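You operate a simulated robot arm through the tools that you are given. There is no shell and no other tool. Be economical: measure what you need, move in short steps, check, and stop when the job is done.

Carry out the task below with a simulated two-armed robot. There is one attempt and no reset: what you move stays moved.

TASK
Pick up the white-ring jar with one hand, pass it to the other hand and put it on the clear end of the tiled table. Set down upright: white-ring jar.

It is judged by the outcome, as a careful person would: the job done as asked, and still so three seconds after it is handed in. It fails if anything else is knocked over, pushed out of place, dropped, spilled or broken.

THE ROBOT
Two 7-joint arms with two-finger parallel grippers on one trunk, on a base that drives. Base frame: it is fixed to the floor where the robot stands at the start and does not move with it; the origin is under the middle of the robot, x ahead of it, y to its left, z up. Lengths are in m, angles in degrees, forces in N, time in s.
The left shoulder is at the start at [0.044, 0.084, 1.182], the right one opposite. With the tool pointing down near the work surface each hand reaches from about 0.3 to 0.8 m from the robot's upright axis, wherever it stands, measured 20 degrees to its own side. Places, roughly: clear end of the tiled table (57x25 cm) [-0.88, -0.5, 0.8]. Payload 3.91 kg a hand.
The tool frame of a hand sits at the grasp point between the pads (the TCP): z along the fingers, y along the line on which they close. The tips reach 0.03 m beyond it. Largest opening 0.11 m; finger width 0.02, thickness 0.01; the body of the gripper, 0.048 by 0.112 m, starts 0.055 m behind the TCP.
Orientation is that of the tool frame in the base frame, as [roll, pitch, yaw] about the fixed x, y, z axes, in that order (R = Rz(yaw) Ry(pitch) Rx(roll)). With the fingers straight down and closing along the base's y, the tool's x points along the base's -x, its y along +y and its z along -z.

THE INTERFACE
- The arms move only by the tool apply_moves. It takes "left_motion", "right_motion" or both (then of equal length, played together; a hand with none holds still); each is one flat list of numbers, 7 for each row, row after row: the shift along the tool's x, y, z in cm, then the turn, a rotation vector about the tool's x, y, z in degrees, then the closure in counts, from 0 (fully open) to 255 (shut). In form: [tx, ty, tz, ax, ay, az, fingers, tx, ty, tz, ax, ay, az, fingers, ...]. A call has 1 to 8 rows; each row is the pose to reach, as a shift and turn from the pose commanded when the call began, along the tool's axes at that moment. Each row takes 0.2 s and may step no farther than 0.05 m and 8.6 degrees from the row before; otherwise, or with a gripper value out of range, the whole call is refused. A pose out of reach is approached as far as the arm can. The call stops where the force on the tool passes 40 N (or 10 N more than at its start, if that is more) or the arm is blocked; 0.2 s more then pass. Each finger travels about 0.072 m/s and halts on what it meets, pressing with about 42 N; the grip force reading is that of the motor and also rises with nothing between the fingers. The clock runs only during rows and for 0.2 s after the last one: add rows that repeat a pose to give the fingers time. The reply holds the time, the measured pose of the TCP, the force on the tool along the base axes, the opening and the grip force, in the units named above and with some noise, with the torque about the TCP (base axes, N m) and any sound that the robot's microphone picked up.
- Cameras (640 x 400 px; columns grow to the right, rows downward): "scene" is now at [0.0663, -0.1932, 1.373]; the picture's right is [-0.87, -0.49, -0.06], its down [-0.33, 0.67, -0.66] and it looks along [0.36, -0.56, -0.75] (base axes); focal length 214 px, centre (320, 200). "left" rides on the left gripper at [0.073, -0.017, -0.103] in its tool frame; the picture's right is [0.23, 0.97, 0.00], its down [-0.76, 0.18, -0.62] and it looks along [-0.61, 0.14, 0.78] (tool axes); focal length 222 px, centre (320, 200). "right" rides on the right gripper at [0.073, 0.017, -0.103] in its tool frame; the picture's right is [-0.23, 0.97, 0.00], its down [-0.76, -0.18, -0.62] and it looks along [-0.61, -0.14, 0.78] (tool axes); focal length 222 px, centre (320, 200). There is no depth. A picture from a camera that has moved, and an enlarged one, comes with that camera's place and axes in the base frame and with its lens.
- grab_frame(camera): a new picture of that camera. The clock stands still meanwhile.
- slide_trunk(by): slides the trunk up (or, below 0, down) by that many m; the arms and the scene camera ride with it, the base frame stays. It gives what a move gives, with no picture.
- drive_base(legs): drives the robot by 1 to 6 legs, each [ahead, turn to the left] in m and degrees, along the robot's own axes; the way and the turn of a leg run together, so that a leg with both is an arc; at most 1.5 m and 180 degrees a leg. The arms and the cameras ride along, it lands a little off, and it stops where it bumps. It gives what a move gives.
- turn_head(pan, tilt): turns the head with the scene camera to pan (to the left, within 86 degrees either way) and tilt (down, from -29 to 69), counted from straight ahead of the robot. It gives what a move gives.
- close_up(camera, box): a new picture of the part [left, top, right, bottom] of that camera's present view, enlarged. The clock stands still meanwhile.
- hand_in(): hands the job in; it is judged then, once.

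Go step by step. Nothing tells you exact positions but the pictures and the camera data: compare them with the known pose of the tool, close in by small moves and look again before you grip or let go. The budget is 120 turns and 92 pictures, counting those below and the enlarged ones. Unless the task says otherwise, let go and move clear before handing in, and close with one line.

The tools are called after "Emit:" by a JSON object that holds its "method" and its "body". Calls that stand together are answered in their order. apply_moves: Moves the arms, as the interface text tells. Its arguments: {"type":"object","properties":{"left_motion":{"type":"array","items":{"type":"number"}},"right_motion":{"type":"array","items":{"type":"number"}}},"required":[]} The other tools are called the same way: slide_trunk (by) slides the trunk up or down; drive_base (legs) drives the base; turn_head (pan, tilt) turns the head that bears the scene camera; grab_frame (camera) takes a picture; close_up (camera, box) takes an enlarged picture of a part of a camera's view; hand_in () hands the job in.

At the start:

```text
time_s: 0.0
left_tcp_pos: [0.2893, -0.0106, 1.1302]
left_tool_rot: [177.5, 1.6, 179.0]
left_ft_force: [0.1, -0.2, -0.2]
left_wrist_torque: [0.0, 0.0, -0.01]
left_opening: 0.1097
left_gripper_force: 0.1
right_tcp_pos: [0.4495, -0.4498, 1.1985]
right_tool_rot: [177.1, 0.9, -176.6]
right_ft_force: [0.0, -0.2, 0.3]
right_wrist_torque: [-0.01, 0.03, 0.02]
right_opening: 0.1101
right_gripper_force: 0.0
trunk travel left (down, up): [-0.671, 0.269]
robot x, y, heading: [-0.0065, -0.0029, 1.7]
head pan, tilt: [-62.5, 44.3]
```

scene: 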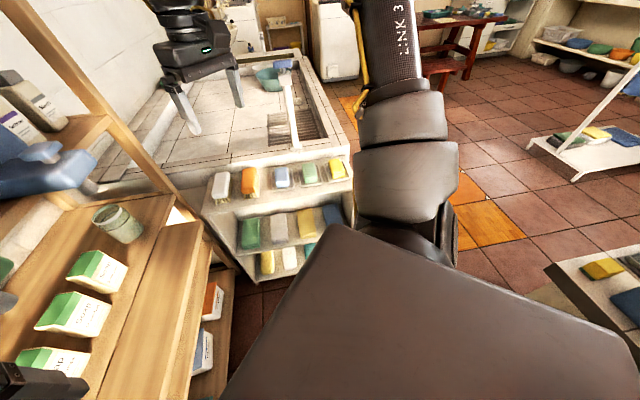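
right: 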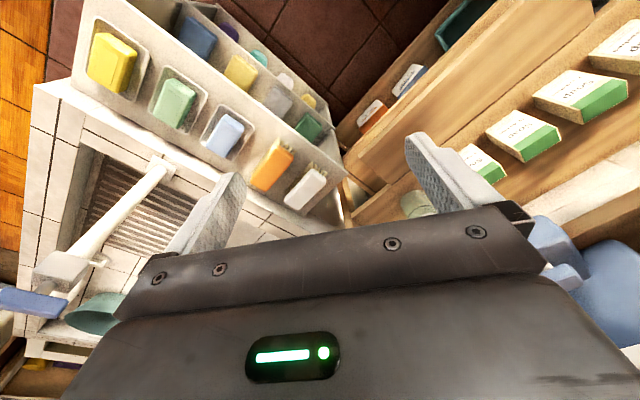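
left: 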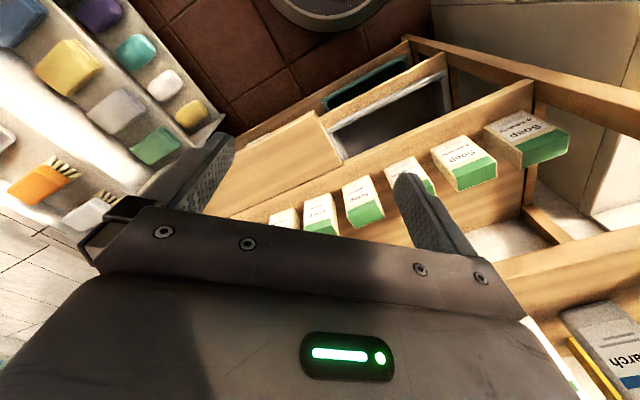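

I see a shelf in front with soap boxes and a greenish jar at its right end; I need to identify the white-ring jar and look around. First I'll zoom in on the jar and then turn the head.

Emit:
{"method": "close_up", "body": {"camera": "scene", "box": [0, 130, 240, 280]}}

Emit:
{"method": "turn_head", "body": {"pan": 0, "tilt": 40}}

Emit:
{"method": "grab_frame", "body": {"camera": "scene"}}

```text
2.67 times, centred on (120, 205) of scene
camera zoom: at [0.0663, -0.1932, 1.373], right [-0.87, -0.49, -0.06], down [-0.33, 0.67, -0.66], along [0.36, -0.56, -0.75], focal length 572 px, centre (853, 187)
```

zoom: 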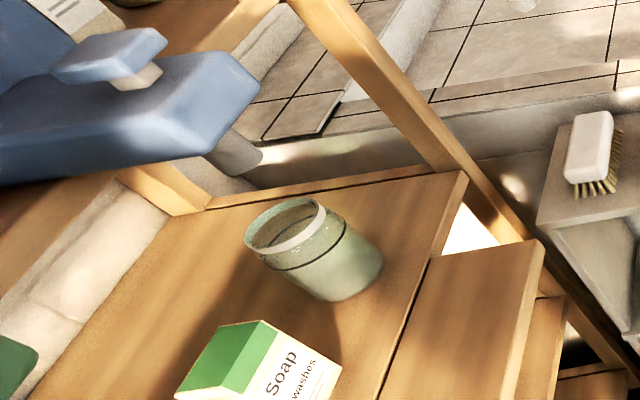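

```text
time_s: 1.3
left_tcp_pos: [0.2884, -0.0008, 1.1157]
left_tool_rot: [177.9, 1.7, 176.0]
left_ft_force: [1.5, -0.4, -0.2]
left_wrist_torque: [0.0, 0.04, 0.01]
left_opening: 0.11
left_gripper_force: 0.0
right_tcp_pos: [0.4389, -0.4253, 1.1869]
right_tool_rot: [172.5, -1.5, -172.8]
right_ft_force: [0.4, 0.1, -1.0]
right_wrist_torque: [0.04, 0.01, 0.0]
right_opening: 0.1098
right_gripper_force: 0.1
trunk travel left (down, up): [-0.671, 0.269]
robot x, y, heading: [-0.0095, -0.0037, 3.2]
head pan, tilt: [0.0, 40.0]
```

```text
87 pictures are left
camera scene: at [0.1192, -0.1668, 1.386], right [0.06, -0.99, -0.12], down [-0.64, 0.06, -0.77], along [0.77, 0.12, -0.63], focal length 214 px, centre (320, 200)
```

scene: 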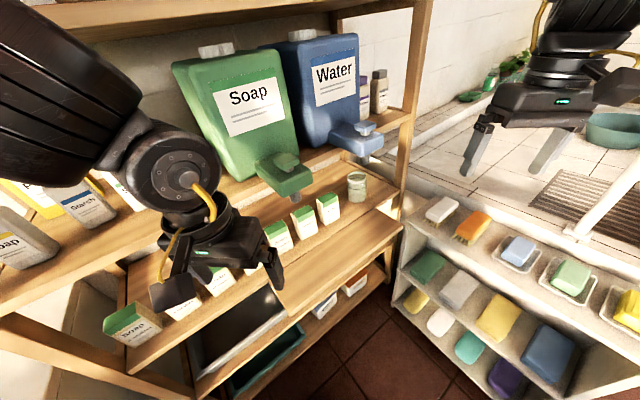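

The jar with the white lip ring stands at the right end of the shelf, about (0.85, -0.21, 0.83). Now I'll look to the sides for the tiled table and other jars.

Emit:
{"method": "turn_head", "body": {"pan": -86, "tilt": 30}}

Emit:
{"method": "grab_frame", "body": {"camera": "scene"}}

Emit:
{"method": "turn_head", "body": {"pan": 60, "tilt": 40}}

Emit:
{"method": "grab_frame", "body": {"camera": "scene"}}

```text
time_s: 2.9
left_tcp_pos: [0.2889, 0.0007, 1.1158]
left_tool_rot: [177.8, 1.8, 175.8]
left_ft_force: [-0.3, 0.8, 0.6]
left_wrist_torque: [-0.01, 0.01, 0.0]
left_opening: 0.1101
left_gripper_force: 0.0
right_tcp_pos: [0.4363, -0.4266, 1.1877]
right_tool_rot: [172.2, -1.1, -173.2]
right_ft_force: [-0.2, -1.3, 0.1]
right_wrist_torque: [0.01, -0.02, 0.01]
right_opening: 0.1101
right_gripper_force: 0.0
trunk travel left (down, up): [-0.671, 0.269]
robot x, y, heading: [-0.0068, -0.0055, 2.6]
head pan, tilt: [-85.9, 30.0]
```

```text
86 pictures are left
camera scene: at [0.043, -0.2627, 1.3887], right [-0.99, -0.12, -0.02], down [-0.05, 0.6, -0.8], along [0.11, -0.79, -0.6], focal length 214 px, centre (320, 200)
```

scene: 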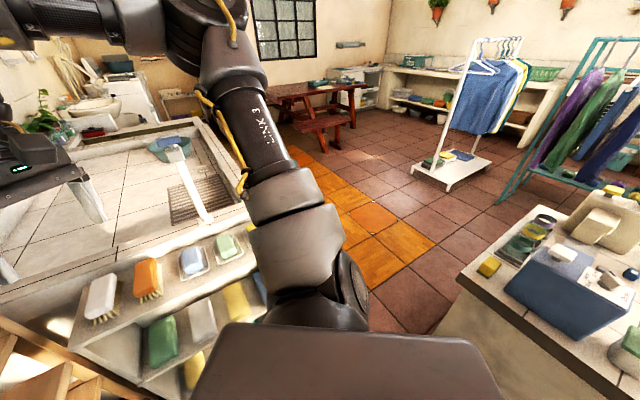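

```text
time_s: 5.2
left_tcp_pos: [0.2858, 0.0019, 1.1161]
left_tool_rot: [177.5, 1.8, 175.5]
left_ft_force: [-0.5, -0.4, -0.5]
left_wrist_torque: [0.0, 0.0, -0.04]
left_opening: 0.1098
left_gripper_force: 0.1
right_tcp_pos: [0.4333, -0.4262, 1.1901]
right_tool_rot: [172.1, -0.4, -173.4]
right_ft_force: [-0.3, -0.1, 0.7]
right_wrist_torque: [-0.01, 0.03, 0.0]
right_opening: 0.1097
right_gripper_force: 0.2
trunk travel left (down, up): [-0.671, 0.269]
robot x, y, heading: [-0.0061, -0.0047, 2.4]
head pan, tilt: [60.0, 40.0]
```

```text
85 pictures are left
camera scene: at [0.0684, -0.098, 1.3942], right [0.88, -0.46, -0.05], down [-0.29, -0.47, -0.83], along [0.36, 0.75, -0.55], focal length 214 px, centre (320, 200)
```

scene: 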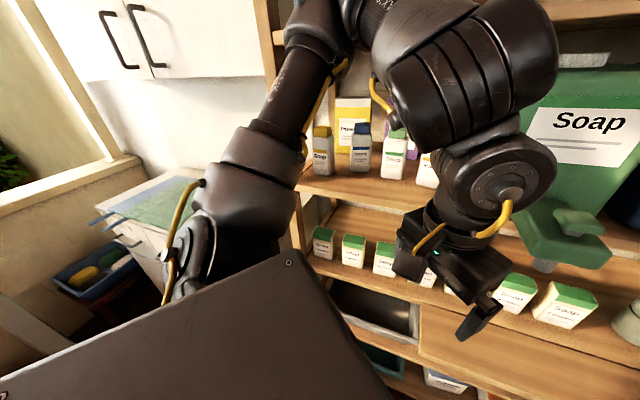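

The tiled table is behind-right, with a cluttered near end. I'll now look closer at the jar surroundings and the shelf front edge.

Emit:
{"method": "turn_head", "body": {"pan": -12, "tilt": 55}}

Emit:
{"method": "grab_frame", "body": {"camera": "scene"}}

Emit:
{"method": "close_up", "body": {"camera": "scene", "box": [200, 20, 440, 170]}}

```text
time_s: 6.7
left_tcp_pos: [0.2855, 0.0013, 1.1163]
left_tool_rot: [177.6, 1.8, 175.4]
left_ft_force: [-0.7, -0.1, -0.2]
left_wrist_torque: [0.06, 0.03, 0.03]
left_opening: 0.1102
left_gripper_force: 0.1
right_tcp_pos: [0.434, -0.4278, 1.1902]
right_tool_rot: [172.1, -0.4, -173.7]
right_ft_force: [-0.3, 0.5, -0.1]
right_wrist_torque: [-0.02, 0.02, -0.01]
right_opening: 0.11
right_gripper_force: 0.0
trunk travel left (down, up): [-0.671, 0.269]
robot x, y, heading: [-0.0086, -0.0093, 2.0]
head pan, tilt: [-12.0, 55.0]
```

```text
84 pictures are left
camera scene: at [0.1005, -0.183, 1.3632], right [-0.17, -0.98, -0.12], down [-0.8, 0.21, -0.56], along [0.57, 0.0, -0.82], focal length 214 px, centre (320, 200)
```

scene: 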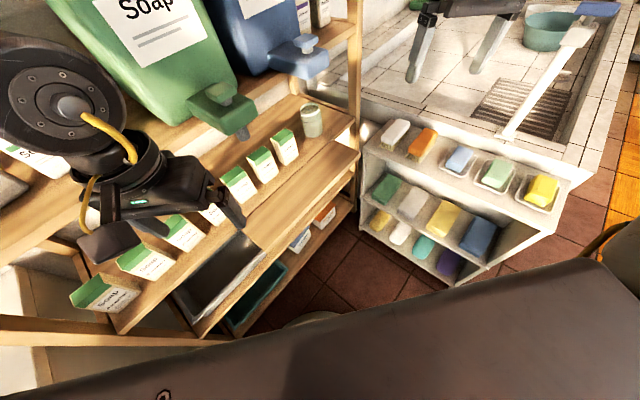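

```text
2.67 times, centred on (320, 95) of scene
camera zoom: at [0.1005, -0.183, 1.3632], right [-0.17, -0.98, -0.12], down [-0.8, 0.21, -0.56], along [0.57, 0.0, -0.82], focal length 572 px, centre (320, 480)
```

zoom: 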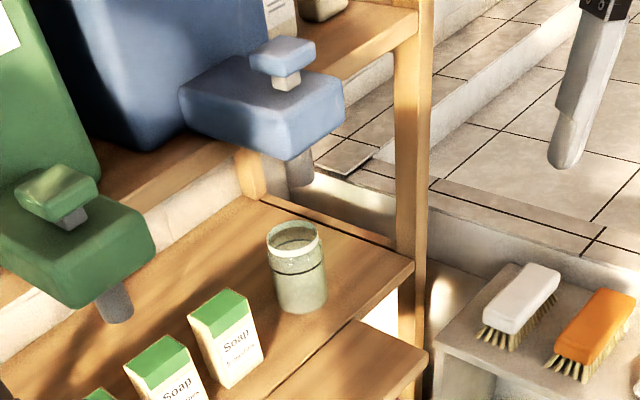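

The shelf runs diagonally (its normal is at about 40° yaw); the jar is at about (0.86, -0.21), z 0.775–0.88, with free space to its front-right. I'll swing the right hand toward it with the tool tilted forward, open.

Emit:
{"method": "apply_moves", "body": {"right_motion": [-3.49, 0.98, 1.88, -0.1, -4.76, -3.18, 0, -6.98, 1.95, 3.75, -0.2, -9.52, -6.35, 0, -10.47, 2.93, 5.63, -0.3, -14.3, -9.5, 0, -13.96, 3.9, 7.5, -0.4, -19.0, -12.7, 0, -17.4, 4.9, 9.4, -0.4, -23.8, -15.9, 0, -20.9, 5.85, 11.25, -0.5, -28.6, -19.0, 0, -24.4, 6.8, 13.1, -0.6, -33.3, -22.2, 0, -27.9, 7.8, 15.0, -0.7, -38.1, -25.4, 0]}}

Emit:
{"method": "grab_frame", "body": {"camera": "right"}}

Emit:
{"method": "grab_frame", "body": {"camera": "scene"}}

```text
time_s: 7.0
left_tcp_pos: [0.3394, 0.101, 1.0917]
left_tool_rot: [-176.9, 5.8, 176.1]
left_ft_force: [0.5, -4.7, -2.9]
left_wrist_torque: [0.37, 0.09, 0.04]
left_opening: 0.1101
left_gripper_force: 0.1
right_tcp_pos: [0.4587, -0.313, 1.1981]
right_tool_rot: [168.6, 0.9, -172.8]
right_ft_force: [0.3, -4.5, 0.0]
right_wrist_torque: [0.42, 0.05, 0.0]
right_opening: 0.1101
right_gripper_force: 0.0
trunk travel left (down, up): [-0.671, 0.269]
robot x, y, heading: [0.0007, -0.0107, 0.6]
head pan, tilt: [-12.0, 55.0]
stopped in row 1 (left hand): the arm was blocked; the commanded pose is now the measured one
```

```text
82 pictures are left
camera right: at [0.3847, -0.3246, 1.3021], right [0.1, 0.98, 0.2], down [0.78, -0.2, 0.59], along [0.61, 0.09, -0.79], focal length 222 px, centre (320, 200)
```

right: 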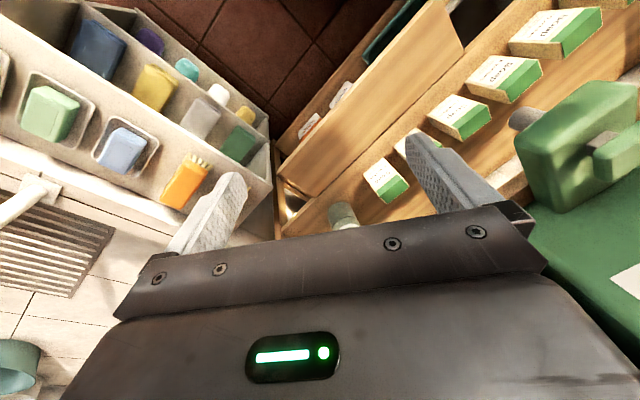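

```text
81 pictures are left
camera scene: at [0.131, -0.1225, 1.3595], right [-0.2, -0.98, -0.07], down [-0.81, 0.21, -0.55], along [0.56, -0.05, -0.83], focal length 214 px, centre (320, 200)
```

scene: 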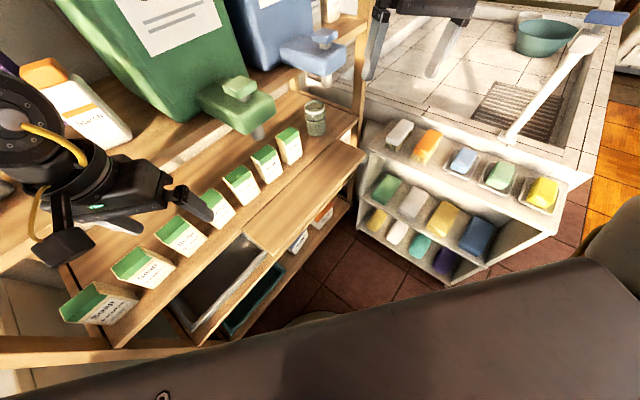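

The whole upper body shifted when the arm moved, and the left hand reported being blocked. I'll hold still briefly and look through the left camera to see what is going on.

Emit:
{"method": "apply_moves", "body": {"right_motion": [0, 0, 0, 0, 0, 0, 0]}}

Emit:
{"method": "grab_frame", "body": {"camera": "left"}}

Emit:
{"method": "grab_frame", "body": {"camera": "scene"}}

```text
time_s: 7.3
left_tcp_pos: [0.3303, 0.1554, 1.1139]
left_tool_rot: [-177.8, 12.8, 170.5]
left_ft_force: [-1.3, -0.3, -0.7]
left_wrist_torque: [0.09, -0.07, 0.02]
left_opening: 0.1101
left_gripper_force: 0.0
right_tcp_pos: [0.4424, -0.2431, 1.2126]
right_tool_rot: [171.9, 2.1, -175.6]
right_ft_force: [-0.6, -2.6, -1.1]
right_wrist_torque: [0.16, -0.09, 0.04]
right_opening: 0.1099
right_gripper_force: 0.1
trunk travel left (down, up): [-0.671, 0.269]
robot x, y, heading: [-0.0063, -0.0148, 1.3]
head pan, tilt: [-12.0, 55.0]
stopped in row 1 (left hand): the arm was blocked; the commanded pose is now the measured one
```

```text
80 pictures are left
camera left: at [0.2346, 0.1579, 1.198], right [-0.05, 0.99, -0.09], down [0.63, 0.1, 0.77], along [0.78, -0.02, -0.63], focal length 222 px, centre (320, 200)
```

left: 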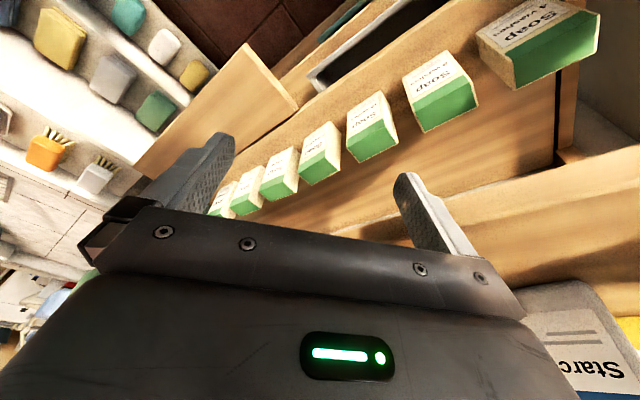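

```text
79 pictures are left
camera scene: at [0.1152, -0.0612, 1.3625], right [-0.18, -0.98, -0.03], down [-0.8, 0.17, -0.57], along [0.56, -0.08, -0.82], focal length 214 px, centre (320, 200)
```

scene: 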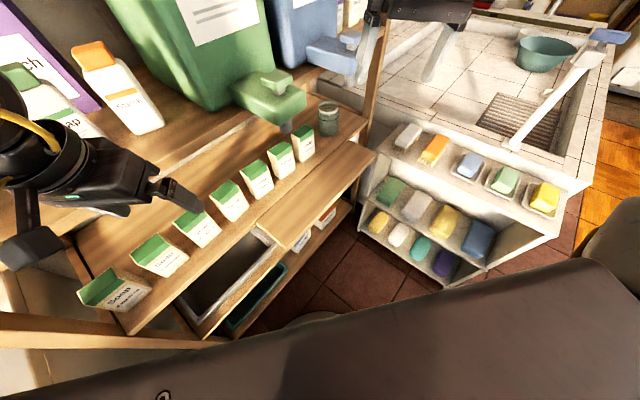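

The body is still swaying upright. I'll hold a few more times until it settles.

Emit:
{"method": "apply_moves", "body": {"left_motion": [0, 0, 0, 0, 0, 0, 0], "right_motion": [0, 0, 0, 0, 0, 0, 0]}}

```text
time_s: 7.7
left_tcp_pos: [0.3162, 0.1918, 1.1044]
left_tool_rot: [-175.3, 12.4, 170.6]
left_ft_force: [-55.8, -30.6, 5.3]
left_wrist_torque: [-0.05, -0.05, 2.53]
left_opening: 0.0866
left_gripper_force: 0.2
right_tcp_pos: [0.4377, -0.2008, 1.2221]
right_tool_rot: [174.0, 2.1, -175.4]
right_ft_force: [1.3, 0.4, 0.8]
right_wrist_torque: [-0.06, 0.14, 0.01]
right_opening: 0.1103
right_gripper_force: 0.0
trunk travel left (down, up): [-0.671, 0.269]
robot x, y, heading: [-0.0063, -0.0076, 1.5]
head pan, tilt: [-12.0, 55.0]
stopped in row 1 (left hand): the arm was blocked; the commanded pose is now the measured one
```

The left hand has touched something. I'll look at what it touches before moving it.

Emit:
{"method": "grab_frame", "body": {"camera": "left"}}

Emit:
{"method": "turn_head", "body": {"pan": 45, "tilt": 40}}

Emit:
{"method": "grab_frame", "body": {"camera": "scene"}}

```text
78 pictures are left
camera left: at [0.2222, 0.1984, 1.1909], right [-0.04, 0.99, -0.13], down [0.64, 0.12, 0.76], along [0.76, -0.05, -0.64], focal length 222 px, centre (320, 200)
```

left: 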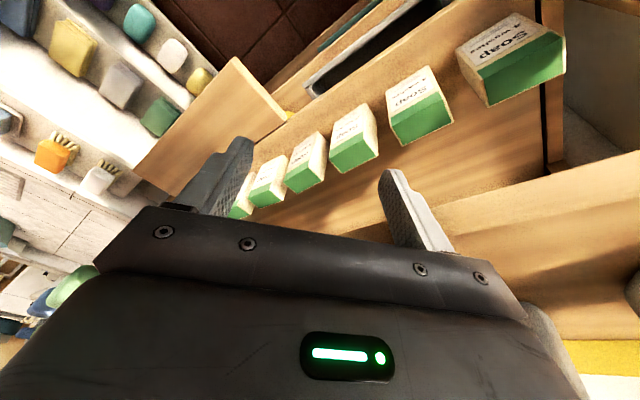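

```text
time_s: 8.9
left_tcp_pos: [0.3215, 0.1761, 1.1039]
left_tool_rot: [-177.1, 12.1, 169.9]
left_ft_force: [-13.8, -18.6, 12.8]
left_wrist_torque: [0.76, -0.27, 0.52]
left_opening: 0.0991
left_gripper_force: 0.0
right_tcp_pos: [0.4423, -0.2167, 1.2161]
right_tool_rot: [174.0, 2.0, -174.7]
right_ft_force: [0.2, -0.2, 0.1]
right_wrist_torque: [-0.01, 0.02, 0.02]
right_opening: 0.11
right_gripper_force: 0.1
trunk travel left (down, up): [-0.671, 0.269]
robot x, y, heading: [-0.0082, -0.0094, 1.5]
head pan, tilt: [45.0, 40.0]
```

```text
77 pictures are left
camera scene: at [0.0981, 0.05, 1.3821], right [0.72, -0.69, 0.0], down [-0.44, -0.46, -0.77], along [0.53, 0.56, -0.64], focal length 214 px, centre (320, 200)
```

scene: 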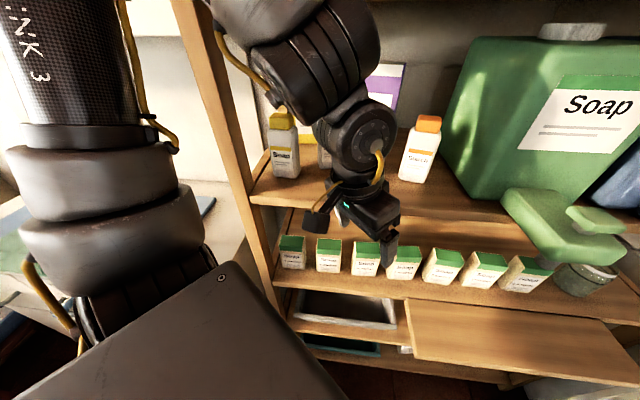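

The body is now upright and the left hand leans against something by the upper shelf bottles. I'll back it gently away from the shelf.

Emit:
{"method": "apply_moves", "body": {"left_motion": [0.5, -0.9, -0.25, 0, 0, 0, 0, 1.0, -1.8, -0.5, 0, 0, 0, 0, 1.5, -2.7, -0.75, 0, 0, 0, 0, 2.0, -3.6, -1.0, 0, 0, 0, 0, 2.5, -4.5, -1.2, 0, 0, 0, 0, 3.0, -5.4, -1.4, 0, 0, 0, 0]}}

Emit:
{"method": "grab_frame", "body": {"camera": "scene"}}

```text
time_s: 10.3
left_tcp_pos: [0.3082, 0.1314, 1.1249]
left_tool_rot: [-177.1, 11.9, 170.2]
left_ft_force: [-0.3, -0.3, 0.0]
left_wrist_torque: [0.06, 0.0, -0.01]
left_opening: 0.1098
left_gripper_force: 0.0
left hand out of reach, approached as far as the arm can: row 1, 2, 3, 4, 5, 6
right_tcp_pos: [0.4457, -0.2135, 1.2143]
right_tool_rot: [174.1, 1.8, -174.8]
right_ft_force: [0.1, -0.8, 1.0]
right_wrist_torque: [-0.02, 0.03, 0.02]
right_opening: 0.11
right_gripper_force: 0.1
trunk travel left (down, up): [-0.671, 0.269]
robot x, y, heading: [-0.0047, -0.0086, 1.6]
head pan, tilt: [45.0, 40.0]
```

```text
76 pictures are left
camera scene: at [0.1019, 0.0548, 1.3815], right [0.72, -0.69, 0.0], down [-0.44, -0.47, -0.77], along [0.53, 0.56, -0.64], focal length 214 px, centre (320, 200)
```

scene: 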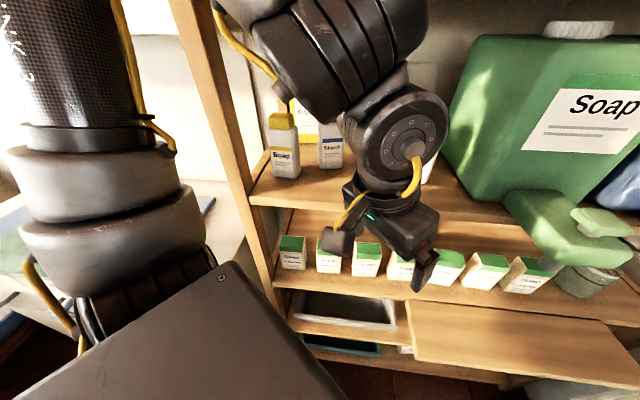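

Free now, and the body is stable. I'll move the right hand slowly, first half of the way toward the pre-grasp pose.

Emit:
{"method": "apply_moves", "body": {"right_motion": [-1.4, -0.8, 1.0, -0.2, -2.3, -1.6, 0, -2.75, -1.55, 2.0, -0.4, -4.5, -3.2, 0, -4.1, -2.3, 3.0, -0.6, -6.8, -4.8, 0, -5.5, -3.1, 4.0, -0.85, -9.1, -6.4, 0, -6.9, -3.9, 5.0, -1.1, -11.3, -8.0, 0, -8.25, -4.65, 6.0, -1.3, -13.6, -9.6, 0, -9.6, -5.4, 7.0, -1.5, -15.9, -11.2, 0, -11.0, -6.2, 8.0, -1.7, -18.2, -12.8, 0]}}

Emit:
{"method": "grab_frame", "body": {"camera": "right"}}

```text
time_s: 12.1
left_tcp_pos: [0.3089, 0.1322, 1.125]
left_tool_rot: [-177.0, 11.6, 170.0]
left_ft_force: [0.3, -0.2, 0.5]
left_wrist_torque: [0.0, -0.01, -0.02]
left_opening: 0.1099
left_gripper_force: 0.1
right_tcp_pos: [0.5629, -0.2554, 1.1327]
right_tool_rot: [174.7, 21.2, -163.4]
right_ft_force: [-0.5, -0.4, 0.9]
right_wrist_torque: [-0.03, 0.02, -0.03]
right_opening: 0.1101
right_gripper_force: 0.0
right hand out of reach, approached as far as the arm can: row 1
trunk travel left (down, up): [-0.671, 0.269]
robot x, y, heading: [-0.0052, -0.0052, 1.5]
head pan, tilt: [45.0, 40.0]
```

```text
75 pictures are left
camera right: at [0.4589, -0.2767, 1.2033], right [-0.1, 0.98, 0.16], down [0.54, -0.08, 0.84], along [0.84, 0.17, -0.52], focal length 222 px, centre (320, 200)
```

right: 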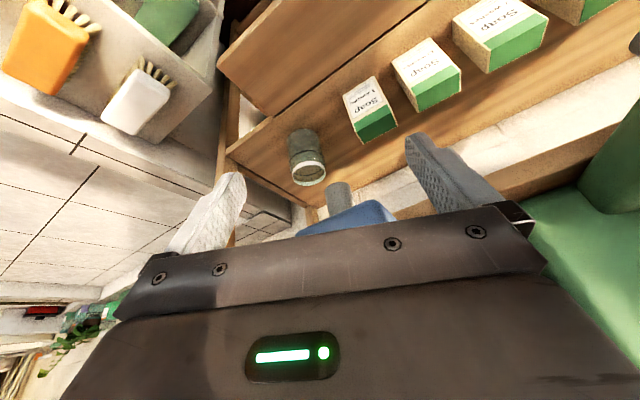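

The jar is at about (0.848, -0.215) with the view clear. Continue to the pre-grasp pose about 13 cm short of it.

Emit:
{"method": "apply_moves", "body": {"right_motion": [-1.4, -1.1, 3.4, -0.2, -2.3, -1.6, 0, -2.8, -2.2, 6.75, -0.4, -4.5, -3.2, 0, -4.2, -3.3, 10.1, -0.6, -6.8, -4.8, 0, -5.55, -4.4, 13.5, -0.85, -9.1, -6.4, 0, -6.9, -5.5, 16.9, -1.1, -11.3, -8.0, 0, -8.3, -6.6, 20.25, -1.3, -13.6, -9.6, 0, -9.7, -7.7, 23.6, -1.5, -15.9, -11.2, 0, -11.1, -8.8, 27.0, -1.7, -18.2, -12.8, 0]}}

Emit:
{"method": "grab_frame", "body": {"camera": "right"}}

Emit:
{"method": "turn_head", "body": {"pan": -5, "tilt": 40}}

Emit:
{"method": "grab_frame", "body": {"camera": "scene"}}

```text
time_s: 12.7
left_tcp_pos: [0.307, 0.1313, 1.1255]
left_tool_rot: [-177.0, 11.8, 169.9]
left_ft_force: [0.1, -0.3, -0.2]
left_wrist_torque: [0.02, 0.0, -0.01]
left_opening: 0.1098
left_gripper_force: 0.0
right_tcp_pos: [0.6014, -0.2558, 1.0889]
right_tool_rot: [175.4, 25.6, -160.7]
right_ft_force: [-0.6, -0.5, 0.4]
right_wrist_torque: [0.03, 0.03, -0.01]
right_opening: 0.1097
right_gripper_force: 0.2
trunk travel left (down, up): [-0.671, 0.269]
robot x, y, heading: [-0.0053, -0.0111, 1.2]
head pan, tilt: [45.0, 40.0]
stopped in row 2 (right hand): the force on the tool passed its limit at 110 N (the readings are from after the stop); the commanded pose is now the measured one
```

```text
74 pictures are left
camera right: at [0.4937, -0.2829, 1.152], right [-0.16, 0.97, 0.17], down [0.48, -0.07, 0.88], along [0.87, 0.22, -0.45], focal length 222 px, centre (320, 200)
```

right: 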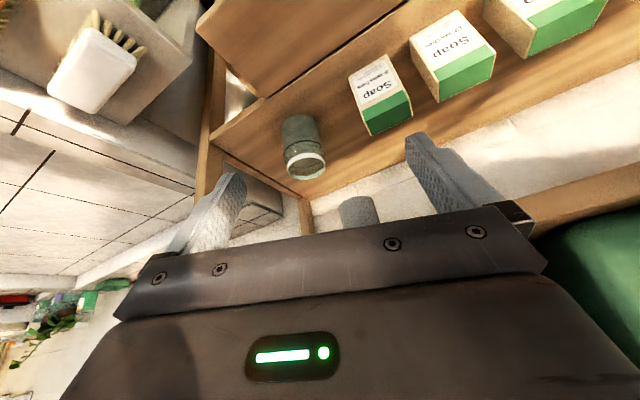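

```text
time_s: 13.9
left_tcp_pos: [0.308, 0.1316, 1.125]
left_tool_rot: [-177.0, 11.7, 170.1]
left_ft_force: [1.0, 0.1, -0.3]
left_wrist_torque: [-0.01, 0.0, 0.0]
left_opening: 0.1101
left_gripper_force: 0.0
right_tcp_pos: [0.6049, -0.2549, 1.0887]
right_tool_rot: [175.4, 25.7, -160.7]
right_ft_force: [0.6, -2.2, 7.2]
right_wrist_torque: [0.31, 0.04, -0.04]
right_opening: 0.1101
right_gripper_force: 0.1
trunk travel left (down, up): [-0.671, 0.269]
robot x, y, heading: [-0.0036, -0.0079, 1.5]
head pan, tilt: [-5.0, 40.0]
```

```text
73 pictures are left
camera scene: at [0.1279, -0.012, 1.3815], right [-0.06, -1.0, 0.0], down [-0.64, 0.04, -0.77], along [0.76, -0.05, -0.64], focal length 214 px, centre (320, 200)
```

scene: 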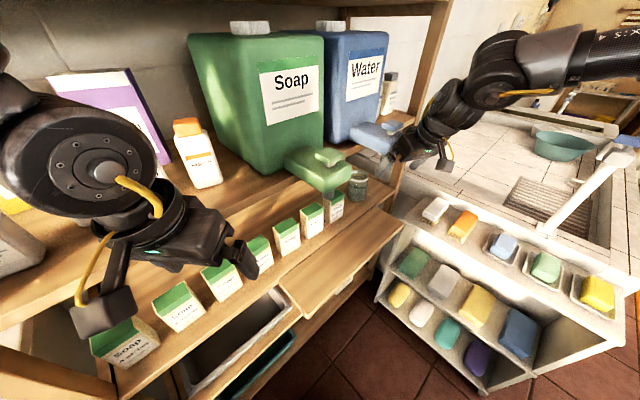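

The right hand bumped the blue water tap: triangulation puts the tap's end at about (0.70, -0.24, 1.12), right in my path. Let me check closely that nothing shifted, and determine the spout height.

Emit:
{"method": "close_up", "body": {"camera": "scene", "box": [260, 80, 500, 230]}}

```text
2.67 times, centred on (380, 155) of scene
camera zoom: at [0.1279, -0.012, 1.3815], right [-0.06, -1.0, 0.0], down [-0.64, 0.04, -0.77], along [0.76, -0.05, -0.64], focal length 572 px, centre (160, 320)
```

zoom: 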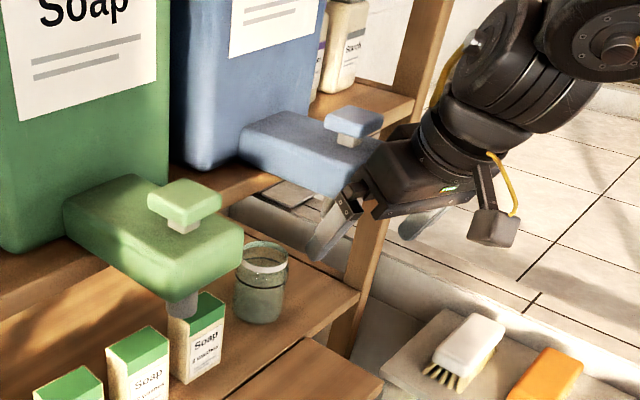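

The spout bottom is at about (0.63, -0.22, 1.08), left of the jar's approach lane along the shelf normal. I'll back off, drop to the right and come in at yaw 40° underneath.

Emit:
{"method": "apply_moves", "body": {"right_motion": [3.6, -2.25, -1.55, 0, 0, 0, 0, 7.2, -4.5, -3.1, 0, 0, 0, 0, 10.8, -6.75, -4.6, 0, 0, 0, 0, 10.5, -8.4, -1.7, -1.5, -3.7, -3.5, 0, 10.1, -10.1, 1.2, -3.0, -7.4, -7.1, 0, 9.8, -11.7, 4.1, -4.5, -11.0, -10.6, 0, 9.4, -13.4, 7.1, -6.0, -14.7, -14.2, 0, 9.1, -15.0, 10.0, -7.5, -18.4, -17.7, 0]}}

Emit:
{"method": "grab_frame", "body": {"camera": "right"}}

Emit:
{"method": "grab_frame", "body": {"camera": "scene"}}

```text
time_s: 15.7
left_tcp_pos: [0.3095, 0.1318, 1.1246]
left_tool_rot: [-177.1, 11.7, 170.1]
left_ft_force: [-0.2, -1.4, 0.2]
left_wrist_torque: [0.02, 0.0, 0.02]
left_opening: 0.1099
left_gripper_force: 0.0
right_tcp_pos: [0.6201, -0.4007, 0.9501]
right_tool_rot: [180.0, 45.0, -140.1]
right_ft_force: [0.6, 0.9, -0.7]
right_wrist_torque: [0.01, -0.01, 0.02]
right_opening: 0.1098
right_gripper_force: 0.0
trunk travel left (down, up): [-0.671, 0.269]
robot x, y, heading: [-0.0066, -0.0058, 1.3]
head pan, tilt: [-5.0, 40.0]
```

```text
71 pictures are left
camera right: at [0.5131, -0.4664, 0.9722], right [-0.5, 0.85, 0.16], down [0.19, -0.07, 0.98], along [0.84, 0.52, -0.13], focal length 222 px, centre (320, 200)
```

right: 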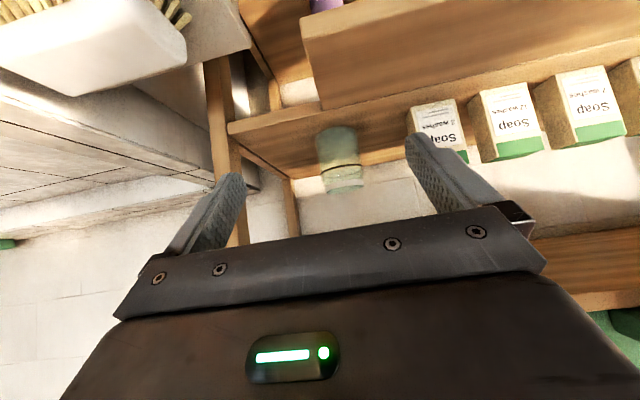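

```text
70 pictures are left
camera scene: at [0.1299, -0.013, 1.3813], right [-0.06, -1.0, 0.0], down [-0.64, 0.04, -0.77], along [0.76, -0.05, -0.64], focal length 214 px, centre (320, 200)
```

scene: 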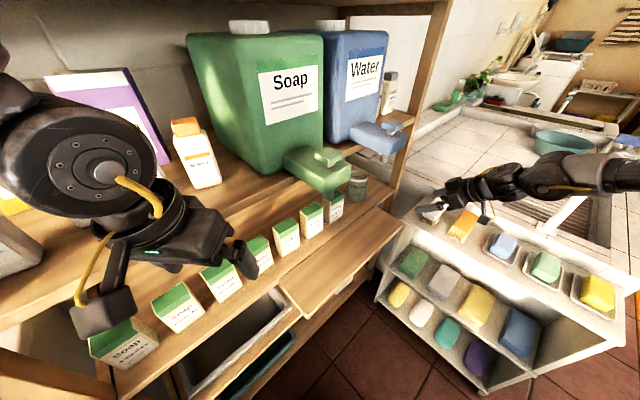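

Pose reached exactly. Refined jar location: (0.825, -0.216), z 0.80–0.90. I want a low, nearly horizontal side grasp with the wrist camera on top (so that the left hand can take the jar from above), so I roll the right tool 180° about its axis here in free space.

Emit:
{"method": "apply_moves", "body": {"right_motion": [0, 0, 0, 0, 0, 7.5, 0, 0, 0, 0, 0, 0, 15, 0, 0, 0, 0, 0, 0, 22.5, 0, 0, 0, 0, 0, 0, 30, 0, 0, 0, 0, 0, 0, 37.5, 0, 0, 0, 0, 0, 0, 45, 0, 0, 0, 0, 0, 0, 52.5, 0, 0, 0, 0, 0, 0, 60, 0]}}

Emit:
{"method": "apply_moves", "body": {"right_motion": [0, 0, 0, 0, 0, 7.5, 0, 0, 0, 0, 0, 0, 15, 0, 0, 0, 0, 0, 0, 22.5, 0, 0, 0, 0, 0, 0, 30, 0, 0, 0, 0, 0, 0, 37.5, 0, 0, 0, 0, 0, 0, 45, 0, 0, 0, 0, 0, 0, 52.5, 0, 0, 0, 0, 0, 0, 60, 0]}}

Emit:
{"method": "apply_moves", "body": {"right_motion": [0, 0, 0, 0, 0, 7.5, 0, 0, 0, 0, 0, 0, 15, 0, 0, 0, 0, 0, 0, 22.5, 0, 0, 0, 0, 0, 0, 30, 0, 0, 0, 0, 0, 0, 37.5, 0, 0, 0, 0, 0, 0, 45, 0, 0, 0, 0, 0, 0, 52.5, 0, 0, 0, 0, 0, 0, 60, 0]}}

Emit:
{"method": "grab_frame", "body": {"camera": "right"}}

```text
time_s: 17.5
left_tcp_pos: [0.3079, 0.1311, 1.1248]
left_tool_rot: [-176.9, 11.7, 170.0]
left_ft_force: [0.7, -0.2, -0.2]
left_wrist_torque: [0.01, -0.01, 0.0]
left_opening: 0.1098
left_gripper_force: 0.1
right_tcp_pos: [0.6182, -0.3999, 0.9479]
right_tool_rot: [139.2, 20.5, 152.1]
right_ft_force: [0.0, 0.4, -0.7]
right_wrist_torque: [0.01, -0.01, 0.0]
right_opening: 0.1103
right_gripper_force: 0.1
trunk travel left (down, up): [-0.671, 0.269]
robot x, y, heading: [-0.0066, -0.0085, 1.4]
head pan, tilt: [-5.0, 40.0]
```

```text
time_s: 19.3
left_tcp_pos: [0.3106, 0.1339, 1.123]
left_tool_rot: [-176.8, 11.7, 170.1]
left_ft_force: [0.1, 0.5, 0.3]
left_wrist_torque: [0.0, 0.01, -0.01]
left_opening: 0.1101
left_gripper_force: 0.1
right_tcp_pos: [0.5864, -0.5981, 1.0347]
right_tool_rot: [139.7, -19.9, 109.7]
right_ft_force: [0.6, 0.7, -0.2]
right_wrist_torque: [-0.02, 0.02, 0.02]
right_opening: 0.1101
right_gripper_force: 0.2
right hand out of reach, approached as far as the arm can: row 4, 5, 6, 7, 8
trunk travel left (down, up): [-0.671, 0.269]
robot x, y, heading: [-0.005, -0.0119, 1.3]
head pan, tilt: [-5.0, 40.0]
```

```text
time_s: 21.1
left_tcp_pos: [0.3079, 0.1318, 1.1242]
left_tool_rot: [-176.9, 11.7, 170.1]
left_ft_force: [0.2, -0.2, -0.3]
left_wrist_torque: [0.01, -0.01, -0.01]
left_opening: 0.1099
left_gripper_force: 0.2
right_tcp_pos: [0.5043, -0.6946, 1.0938]
right_tool_rot: [168.2, -42.1, 62.0]
right_ft_force: [138.3, 57.1, -74.5]
right_wrist_torque: [-7.86, 18.58, -0.35]
right_opening: 0.1098
right_gripper_force: 0.0
right hand out of reach, approached as far as the arm can: row 1, 2, 3, 4, 5, 6, 7, 8
trunk travel left (down, up): [-0.671, 0.269]
robot x, y, heading: [-0.0055, -0.0088, 1.1]
head pan, tilt: [-5.0, 40.0]
stopped in row 8 (right hand): the force on the tool passed its limit at 390 N (the readings are from after the stop); the commanded pose is now the measured one
```

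```text
69 pictures are left
camera right: at [0.4918, -0.7067, 1.2186], right [0.7, -0.71, -0.01], down [-0.71, -0.7, -0.09], along [0.06, 0.06, -1.0], focal length 222 px, centre (320, 200)
```

right: 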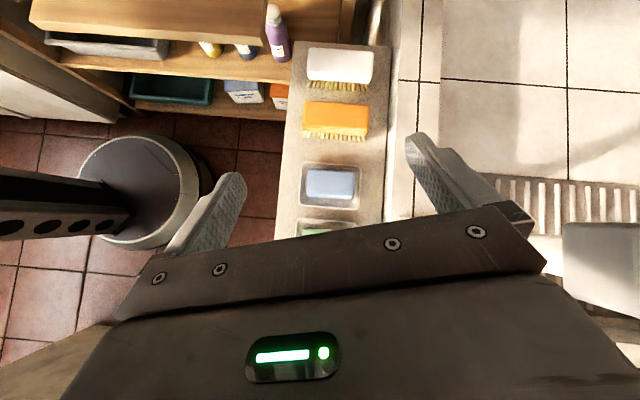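

The +180° roll ran into a joint limit and ended in a contact. Let me see the situation before undoing it.

Emit:
{"method": "turn_head", "body": {"pan": -45, "tilt": 35}}

Emit:
{"method": "grab_frame", "body": {"camera": "scene"}}

```text
time_s: 22.1
left_tcp_pos: [0.3083, 0.1331, 1.1253]
left_tool_rot: [-176.9, 11.7, 170.1]
left_ft_force: [-0.3, 0.2, -0.2]
left_wrist_torque: [0.03, 0.01, 0.04]
left_opening: 0.11
left_gripper_force: 0.0
right_tcp_pos: [0.5053, -0.6952, 1.092]
right_tool_rot: [168.3, -42.1, 62.1]
right_ft_force: [147.6, 56.8, -81.3]
right_wrist_torque: [-7.76, 19.78, -0.2]
right_opening: 0.1101
right_gripper_force: 0.1
trunk travel left (down, up): [-0.671, 0.269]
robot x, y, heading: [-0.006, -0.0079, 1.5]
head pan, tilt: [-45.0, 35.0]
```

```text
68 pictures are left
camera scene: at [0.1074, -0.0673, 1.3889], right [-0.69, -0.72, 0.0], down [-0.42, 0.4, -0.82], along [0.59, -0.56, -0.57], focal length 214 px, centre (320, 200)
```

scene: 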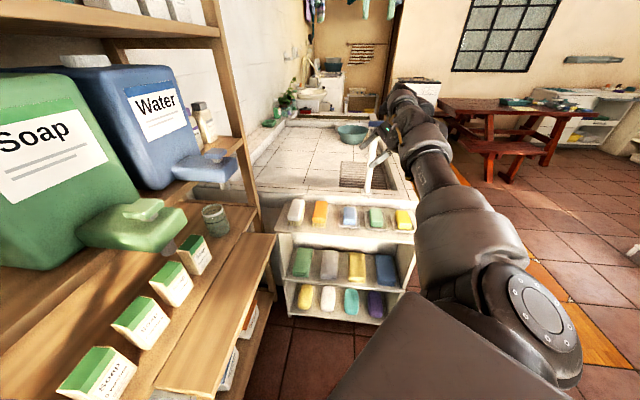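

Emit:
{"method": "close_up", "body": {"camera": "scene", "box": [300, 70, 460, 200]}}

```text
3.08 times, centred on (380, 135) of scene
camera zoom: at [0.1074, -0.0673, 1.3889], right [-0.69, -0.72, 0.0], down [-0.42, 0.4, -0.82], along [0.59, -0.56, -0.57], focal length 660 px, centre (135, 400)
```

zoom: 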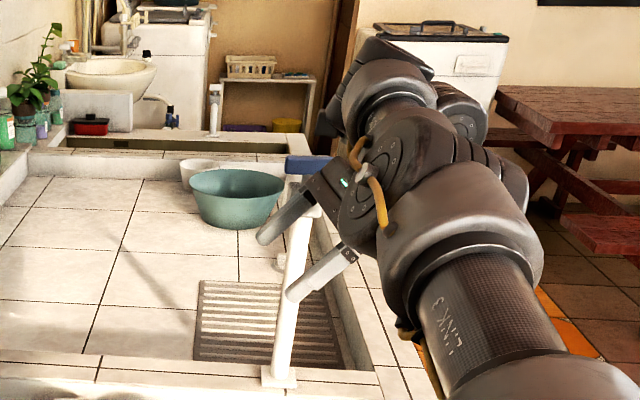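

The faucet is clear; the wrist collided with its own forearm. I'll unwind along the way it came.

Emit:
{"method": "apply_moves", "body": {"right_motion": [0.65, 0, 1.6, 0, 0, -7.5, 0, 1.3, 0, 3.2, 0, 0, -15, 0, 2.0, 0, 4.8, 0, 0, -22.5, 0, 2.7, 0, 6.4, 0, 0, -30, 0, 3.35, 0, 8.0, 0, 0, -37.5, 0, 4.0, 0, 9.6, 0, 0, -45, 0, 4.7, 0, 11.2, 0, 0, -52.5, 0, 5.35, 0, 12.8, 0, 0, -60, 0]}}

```text
time_s: 23.9
left_tcp_pos: [0.3092, 0.1329, 1.1248]
left_tool_rot: [-176.9, 11.7, 170.0]
left_ft_force: [-0.3, 0.1, -0.3]
left_wrist_torque: [0.01, -0.01, -0.03]
left_opening: 0.1101
left_gripper_force: 0.0
right_tcp_pos: [0.5887, -0.5953, 1.0373]
right_tool_rot: [137.2, -11.5, 122.6]
right_ft_force: [0.7, -0.6, -0.3]
right_wrist_torque: [0.02, -0.02, -0.04]
right_opening: 0.11
right_gripper_force: 0.0
right hand out of reach, approached as far as the arm can: row 1
trunk travel left (down, up): [-0.671, 0.269]
robot x, y, heading: [-0.0069, -0.0065, 1.4]
head pan, tilt: [-45.0, 35.0]
```

Emit:
{"method": "apply_moves", "body": {"right_motion": [1.3, 0.3, 1.3, 0, 0, -8, 0, 2.65, 0.6, 2.6, 0, 0, -16, 0, 4.0, 0.9, 3.9, 0, 0, -24, 0, 5.3, 1.2, 5.2, 0, 0, -32, 0, 6.65, 1.5, 6.5, 0, 0, -40, 0, 8.0, 1.8, 7.8, 0, 0, -48, 0, 9.3, 2.1, 9.0, 0, 0, -56, 0, 10.6, 2.4, 10.3, 0, 0, -64, 0]}}

Emit:
{"method": "apply_moves", "body": {"right_motion": [0, 0, 0, 0, 0, -8, 0, 0, 0, 0, 0, 0, -16, 0, 0, 0, 0, 0, 0, -24, 0, 0, 0, 0, 0, 0, -32, 0, 0, 0, 0, 0, 0, -40, 0]}}

Emit:
{"method": "apply_moves", "body": {"right_motion": [0, 0, 0, 0, 0, -8, 0, 0, 0, 0, 0, 0, -16, 0, 0, 0, 0, 0, 0, -24, 0, 0, 0, 0, 0, 0, -32, 0, 0, 0, 0, 0, 0, -40, 0]}}

```text
time_s: 25.7
left_tcp_pos: [0.3086, 0.1328, 1.1247]
left_tool_rot: [-176.9, 11.7, 170.1]
left_ft_force: [0.3, -0.3, 0.2]
left_wrist_torque: [-0.02, 0.05, -0.02]
left_opening: 0.1102
left_gripper_force: 0.0
right_tcp_pos: [0.6002, -0.4497, 1.0002]
right_tool_rot: [146.8, 30.7, 172.9]
right_ft_force: [0.4, 0.0, 0.2]
right_wrist_torque: [-0.01, 0.01, 0.0]
right_opening: 0.1099
right_gripper_force: 0.0
trunk travel left (down, up): [-0.671, 0.269]
robot x, y, heading: [-0.0067, -0.0066, 1.3]
head pan, tilt: [-45.0, 35.0]
```

```text
time_s: 26.9
left_tcp_pos: [0.3099, 0.1328, 1.125]
left_tool_rot: [-176.9, 11.7, 170.1]
left_ft_force: [0.8, 0.3, 0.7]
left_wrist_torque: [0.0, 0.0, -0.01]
left_opening: 0.11
left_gripper_force: 0.1
right_tcp_pos: [0.5993, -0.4517, 1.0017]
right_tool_rot: [177.4, 43.9, -138.7]
right_ft_force: [-0.4, -0.2, -0.7]
right_wrist_torque: [-0.03, 0.0, -0.01]
right_opening: 0.11
right_gripper_force: 0.0
trunk travel left (down, up): [-0.671, 0.269]
robot x, y, heading: [-0.0085, -0.0083, 1.5]
head pan, tilt: [-45.0, 35.0]
```

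```text
time_s: 28.1
left_tcp_pos: [0.3083, 0.1327, 1.1243]
left_tool_rot: [-177.0, 11.7, 170.2]
left_ft_force: [-0.4, 0.0, 0.0]
left_wrist_torque: [-0.01, -0.02, -0.02]
left_opening: 0.1099
left_gripper_force: 0.0
right_tcp_pos: [0.5977, -0.4512, 1.0008]
right_tool_rot: [-149.5, 33.5, -88.3]
right_ft_force: [-0.2, 0.7, 0.0]
right_wrist_torque: [0.02, 0.0, 0.02]
right_opening: 0.11
right_gripper_force: 0.0
trunk travel left (down, up): [-0.671, 0.269]
robot x, y, heading: [-0.0082, -0.0088, 1.5]
head pan, tilt: [-45.0, 35.0]
```

The negative roll works so far; I continue cautiously, one call at a time.

Emit:
{"method": "apply_moves", "body": {"right_motion": [0, 0, 0, 0, 0, -8, 0, 0, 0, 0, 0, 0, -16, 0, 0, 0, 0, 0, 0, -24, 0, 0, 0, 0, 0, 0, -32, 0, 0, 0, 0, 0, 0, -40, 0, 0, 0, 0, 0, 0, -48, 0]}}

```text
time_s: 29.5
left_tcp_pos: [0.3097, 0.1322, 1.1246]
left_tool_rot: [-176.9, 11.7, 170.1]
left_ft_force: [0.8, -0.3, 0.4]
left_wrist_torque: [0.0, 0.02, 0.02]
left_opening: 0.1097
left_gripper_force: 0.1
right_tcp_pos: [0.599, -0.4522, 1.0012]
right_tool_rot: [-136.1, 3.2, -48.4]
right_ft_force: [-0.3, 0.8, 1.0]
right_wrist_torque: [0.02, 0.02, 0.01]
right_opening: 0.1104
right_gripper_force: 0.0
trunk travel left (down, up): [-0.671, 0.269]
robot x, y, heading: [-0.0063, -0.0109, 1.3]
head pan, tilt: [-45.0, 35.0]
```

Emit:
{"method": "apply_moves", "body": {"right_motion": [0, 0, 0, 0, 0, -8, 0, 0, 0, 0, 0, 0, -16, 0, 0, 0, 0, 0, 0, -24, 0, 0, 0, 0, 0, 0, -32, 0, 0, 0, 0, 0, 0, -40, 0, 0, 0, 0, 0, 0, -48, 0]}}

```text
time_s: 30.9
left_tcp_pos: [0.31, 0.1311, 1.1252]
left_tool_rot: [-176.9, 11.7, 170.2]
left_ft_force: [-0.3, -0.3, 0.0]
left_wrist_torque: [0.01, -0.01, 0.05]
left_opening: 0.1101
left_gripper_force: 0.1
right_tcp_pos: [0.5988, -0.4526, 1.0009]
right_tool_rot: [-145.0, -28.4, -10.9]
right_ft_force: [-0.4, 0.2, -0.4]
right_wrist_torque: [0.0, 0.01, 0.0]
right_opening: 0.1101
right_gripper_force: 0.1
trunk travel left (down, up): [-0.671, 0.269]
robot x, y, heading: [-0.0044, -0.007, 1.2]
head pan, tilt: [-45.0, 35.0]
```

Nearly flipped. Now combine the last roll with levelling the tool and moving to the pre-grasp point in front of the jar.

Emit:
{"method": "apply_moves", "body": {"right_motion": [0, -0.45, 2.5, 1.1, 3.9, -5.4, 0, 0, -0.9, 5.0, 2.15, 7.75, -10.75, 0, 0.1, -1.3, 7.5, 3.2, 11.6, -16.1, 0, 0.1, -1.75, 10.0, 4.3, 15.5, -21.5, 0, 0.1, -2.2, 12.5, 5.4, 19.4, -26.9, 0, 0.1, -2.6, 15.0, 6.45, 23.25, -32.25, 0, 0.2, -3.05, 17.5, 7.5, 27.1, -37.6, 0, 0.2, -3.5, 20.0, 8.6, 31.0, -43.0, 0]}}

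Emit:
{"method": "grab_frame", "body": {"camera": "right"}}

Emit:
{"method": "turn_head", "body": {"pan": -15, "tilt": 45}}

Emit:
{"method": "grab_frame", "body": {"camera": "scene"}}

```text
time_s: 32.7
left_tcp_pos: [0.3107, 0.1346, 1.123]
left_tool_rot: [-176.8, 11.6, 170.2]
left_ft_force: [0.3, -0.1, -0.7]
left_wrist_torque: [-0.03, 0.01, -0.03]
left_opening: 0.1099
left_gripper_force: 0.2
right_tcp_pos: [0.6365, -0.2948, 0.9654]
right_tool_rot: [179.6, -75.0, 40.2]
right_ft_force: [-0.3, 0.9, -0.9]
right_wrist_torque: [0.0, -0.01, -0.01]
right_opening: 0.11
right_gripper_force: 0.1
right hand out of reach, approached as far as the arm can: row 6, 7, 8
trunk travel left (down, up): [-0.671, 0.269]
robot x, y, heading: [-0.0045, -0.0068, 1.4]
head pan, tilt: [-45.0, 35.0]
```

```text
66 pictures are left
camera right: at [0.5829, -0.3577, 1.0621], right [0.58, -0.78, -0.22], down [-0.73, -0.38, -0.57], along [0.37, 0.49, -0.79], focal length 222 px, centre (320, 200)
```

right: 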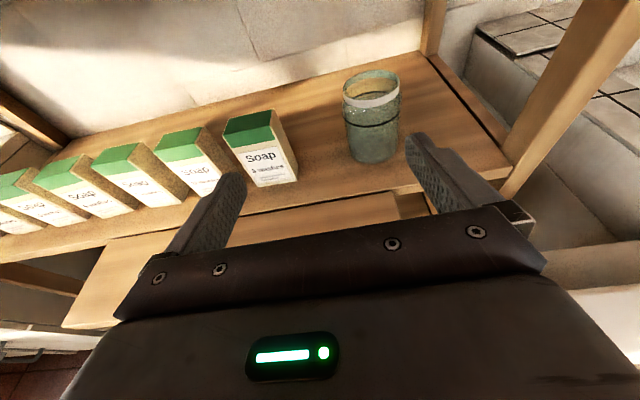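

```text
time_s: 33.7
left_tcp_pos: [0.3087, 0.1335, 1.1236]
left_tool_rot: [-176.9, 11.7, 170.2]
left_ft_force: [0.2, 1.1, 0.5]
left_wrist_torque: [0.01, -0.01, -0.02]
left_opening: 0.1101
left_gripper_force: 0.0
right_tcp_pos: [0.6351, -0.2975, 0.966]
right_tool_rot: [-179.6, -75.1, 39.6]
right_ft_force: [-1.0, 0.0, -0.1]
right_wrist_torque: [-0.01, 0.0, 0.02]
right_opening: 0.1098
right_gripper_force: 0.1
trunk travel left (down, up): [-0.671, 0.269]
robot x, y, heading: [-0.0027, -0.0067, 1.1]
head pan, tilt: [-15.0, 45.0]
```

```text
65 pictures are left
camera scene: at [0.1231, -0.0254, 1.3741], right [-0.24, -0.97, 0.0], down [-0.69, 0.17, -0.71], along [0.69, -0.17, -0.71], focal length 214 px, centre (320, 200)
```

scene: 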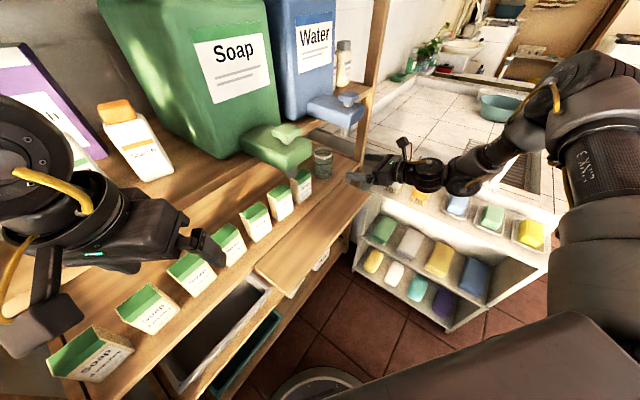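

The camera-up orientation is reached but the arm can't get lower from here; lowering the trunk will help. First I raise the left hand a bit so it stays clear of the soap boxes.

Emit:
{"method": "apply_moves", "body": {"left_motion": [0.3, 0, -1.5, 0, 0, 0, 0, 0.6, 0, -3, 0, 0, 0, 0, 1, 0, -4.5, 0, 0, 0, 0, 1.3, 0, -6, 0, 0, 0, 0, 1.6, 0, -7.5, 0, 0, 0, 0, 2, 0, -9, 0, 0, 0, 0]}}

Emit:
{"method": "slide_trunk", "body": {"by": -0.12}}

Emit:
{"method": "grab_frame", "body": {"camera": "right"}}

```text
time_s: 35.3
left_tcp_pos: [0.2759, 0.1803, 1.1945]
left_tool_rot: [-174.9, 11.5, 169.0]
left_ft_force: [9.5, 3.5, -13.8]
left_wrist_torque: [-0.44, 0.63, -0.1]
left_opening: 0.11
left_gripper_force: 0.1
right_tcp_pos: [0.6296, -0.2643, 0.9711]
right_tool_rot: [173.0, -73.2, 45.6]
right_ft_force: [0.2, -0.4, 0.4]
right_wrist_torque: [0.03, 0.05, -0.01]
right_opening: 0.1102
right_gripper_force: 0.1
trunk travel left (down, up): [-0.671, 0.269]
robot x, y, heading: [-0.0115, -0.0094, 1.6]
head pan, tilt: [-15.0, 45.0]
stopped in row 6 (left hand): the arm was blocked; the commanded pose is now the measured one
```

```text
time_s: 35.6
left_tcp_pos: [0.2656, 0.2764, 1.18]
left_tool_rot: [-171.0, 12.6, 172.5]
left_ft_force: [-2.3, -0.5, -3.6]
left_wrist_torque: [0.01, -0.19, -0.06]
left_opening: 0.1099
left_gripper_force: 0.0
right_tcp_pos: [0.6252, -0.182, 0.9887]
right_tool_rot: [162.0, -69.4, 58.1]
right_ft_force: [-0.9, 6.7, -4.4]
right_wrist_torque: [-0.07, -0.24, -0.29]
right_opening: 0.1101
right_gripper_force: 0.0
trunk travel left (down, up): [-0.667, 0.273]
robot x, y, heading: [-0.0066, -0.0104, 1.4]
head pan, tilt: [-15.0, 45.0]
stopped: the arm was blocked; the commanded pose is now the measured one
```

```text
64 pictures are left
camera right: at [0.5725, -0.2331, 1.0914], right [0.6, -0.79, -0.11], down [-0.71, -0.46, -0.53], along [0.37, 0.39, -0.84], focal length 222 px, centre (320, 200)
```

right: 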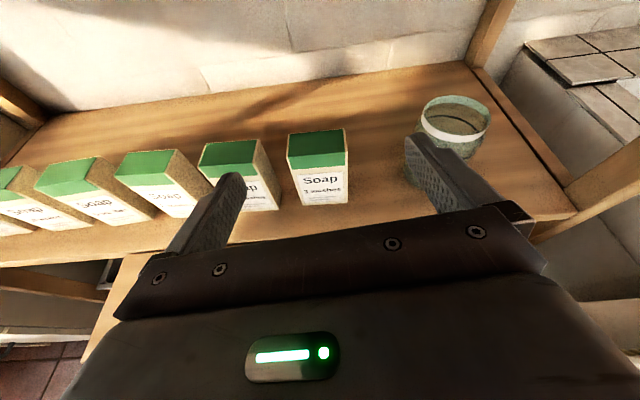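

The body is swaying again. I'll hold and look at the head camera and what the left arm touches.

Emit:
{"method": "turn_head", "body": {"pan": 60, "tilt": 25}}

Emit:
{"method": "grab_frame", "body": {"camera": "scene"}}

```text
time_s: 37.1
left_tcp_pos: [0.2781, 0.2016, 1.199]
left_tool_rot: [-174.7, 11.6, 171.9]
left_ft_force: [1.6, 0.7, 1.7]
left_wrist_torque: [-0.02, 0.18, -0.04]
left_opening: 0.11
left_gripper_force: 0.0
right_tcp_pos: [0.631, -0.2453, 0.9715]
right_tool_rot: [170.6, -72.7, 49.2]
right_ft_force: [0.5, -0.9, 0.3]
right_wrist_torque: [0.05, 0.02, 0.07]
right_opening: 0.11
right_gripper_force: 0.0
trunk travel left (down, up): [-0.667, 0.273]
robot x, y, heading: [-0.0069, -0.0063, 1.1]
head pan, tilt: [60.0, 25.0]
```

```text
63 pictures are left
camera scene: at [0.0901, 0.0404, 1.4049], right [0.88, -0.48, -0.01], down [-0.2, -0.35, -0.91], along [0.43, 0.81, -0.4], focal length 214 px, centre (320, 200)
```

scene: 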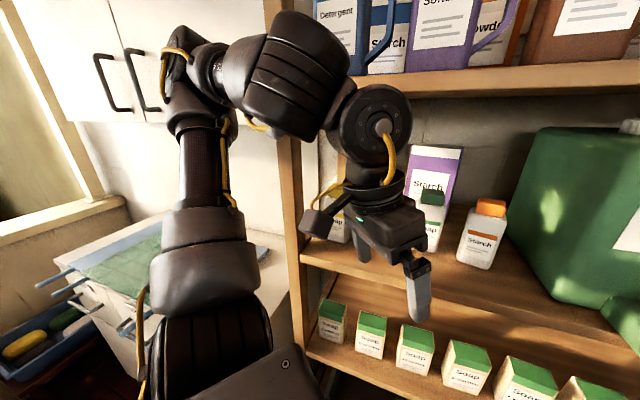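

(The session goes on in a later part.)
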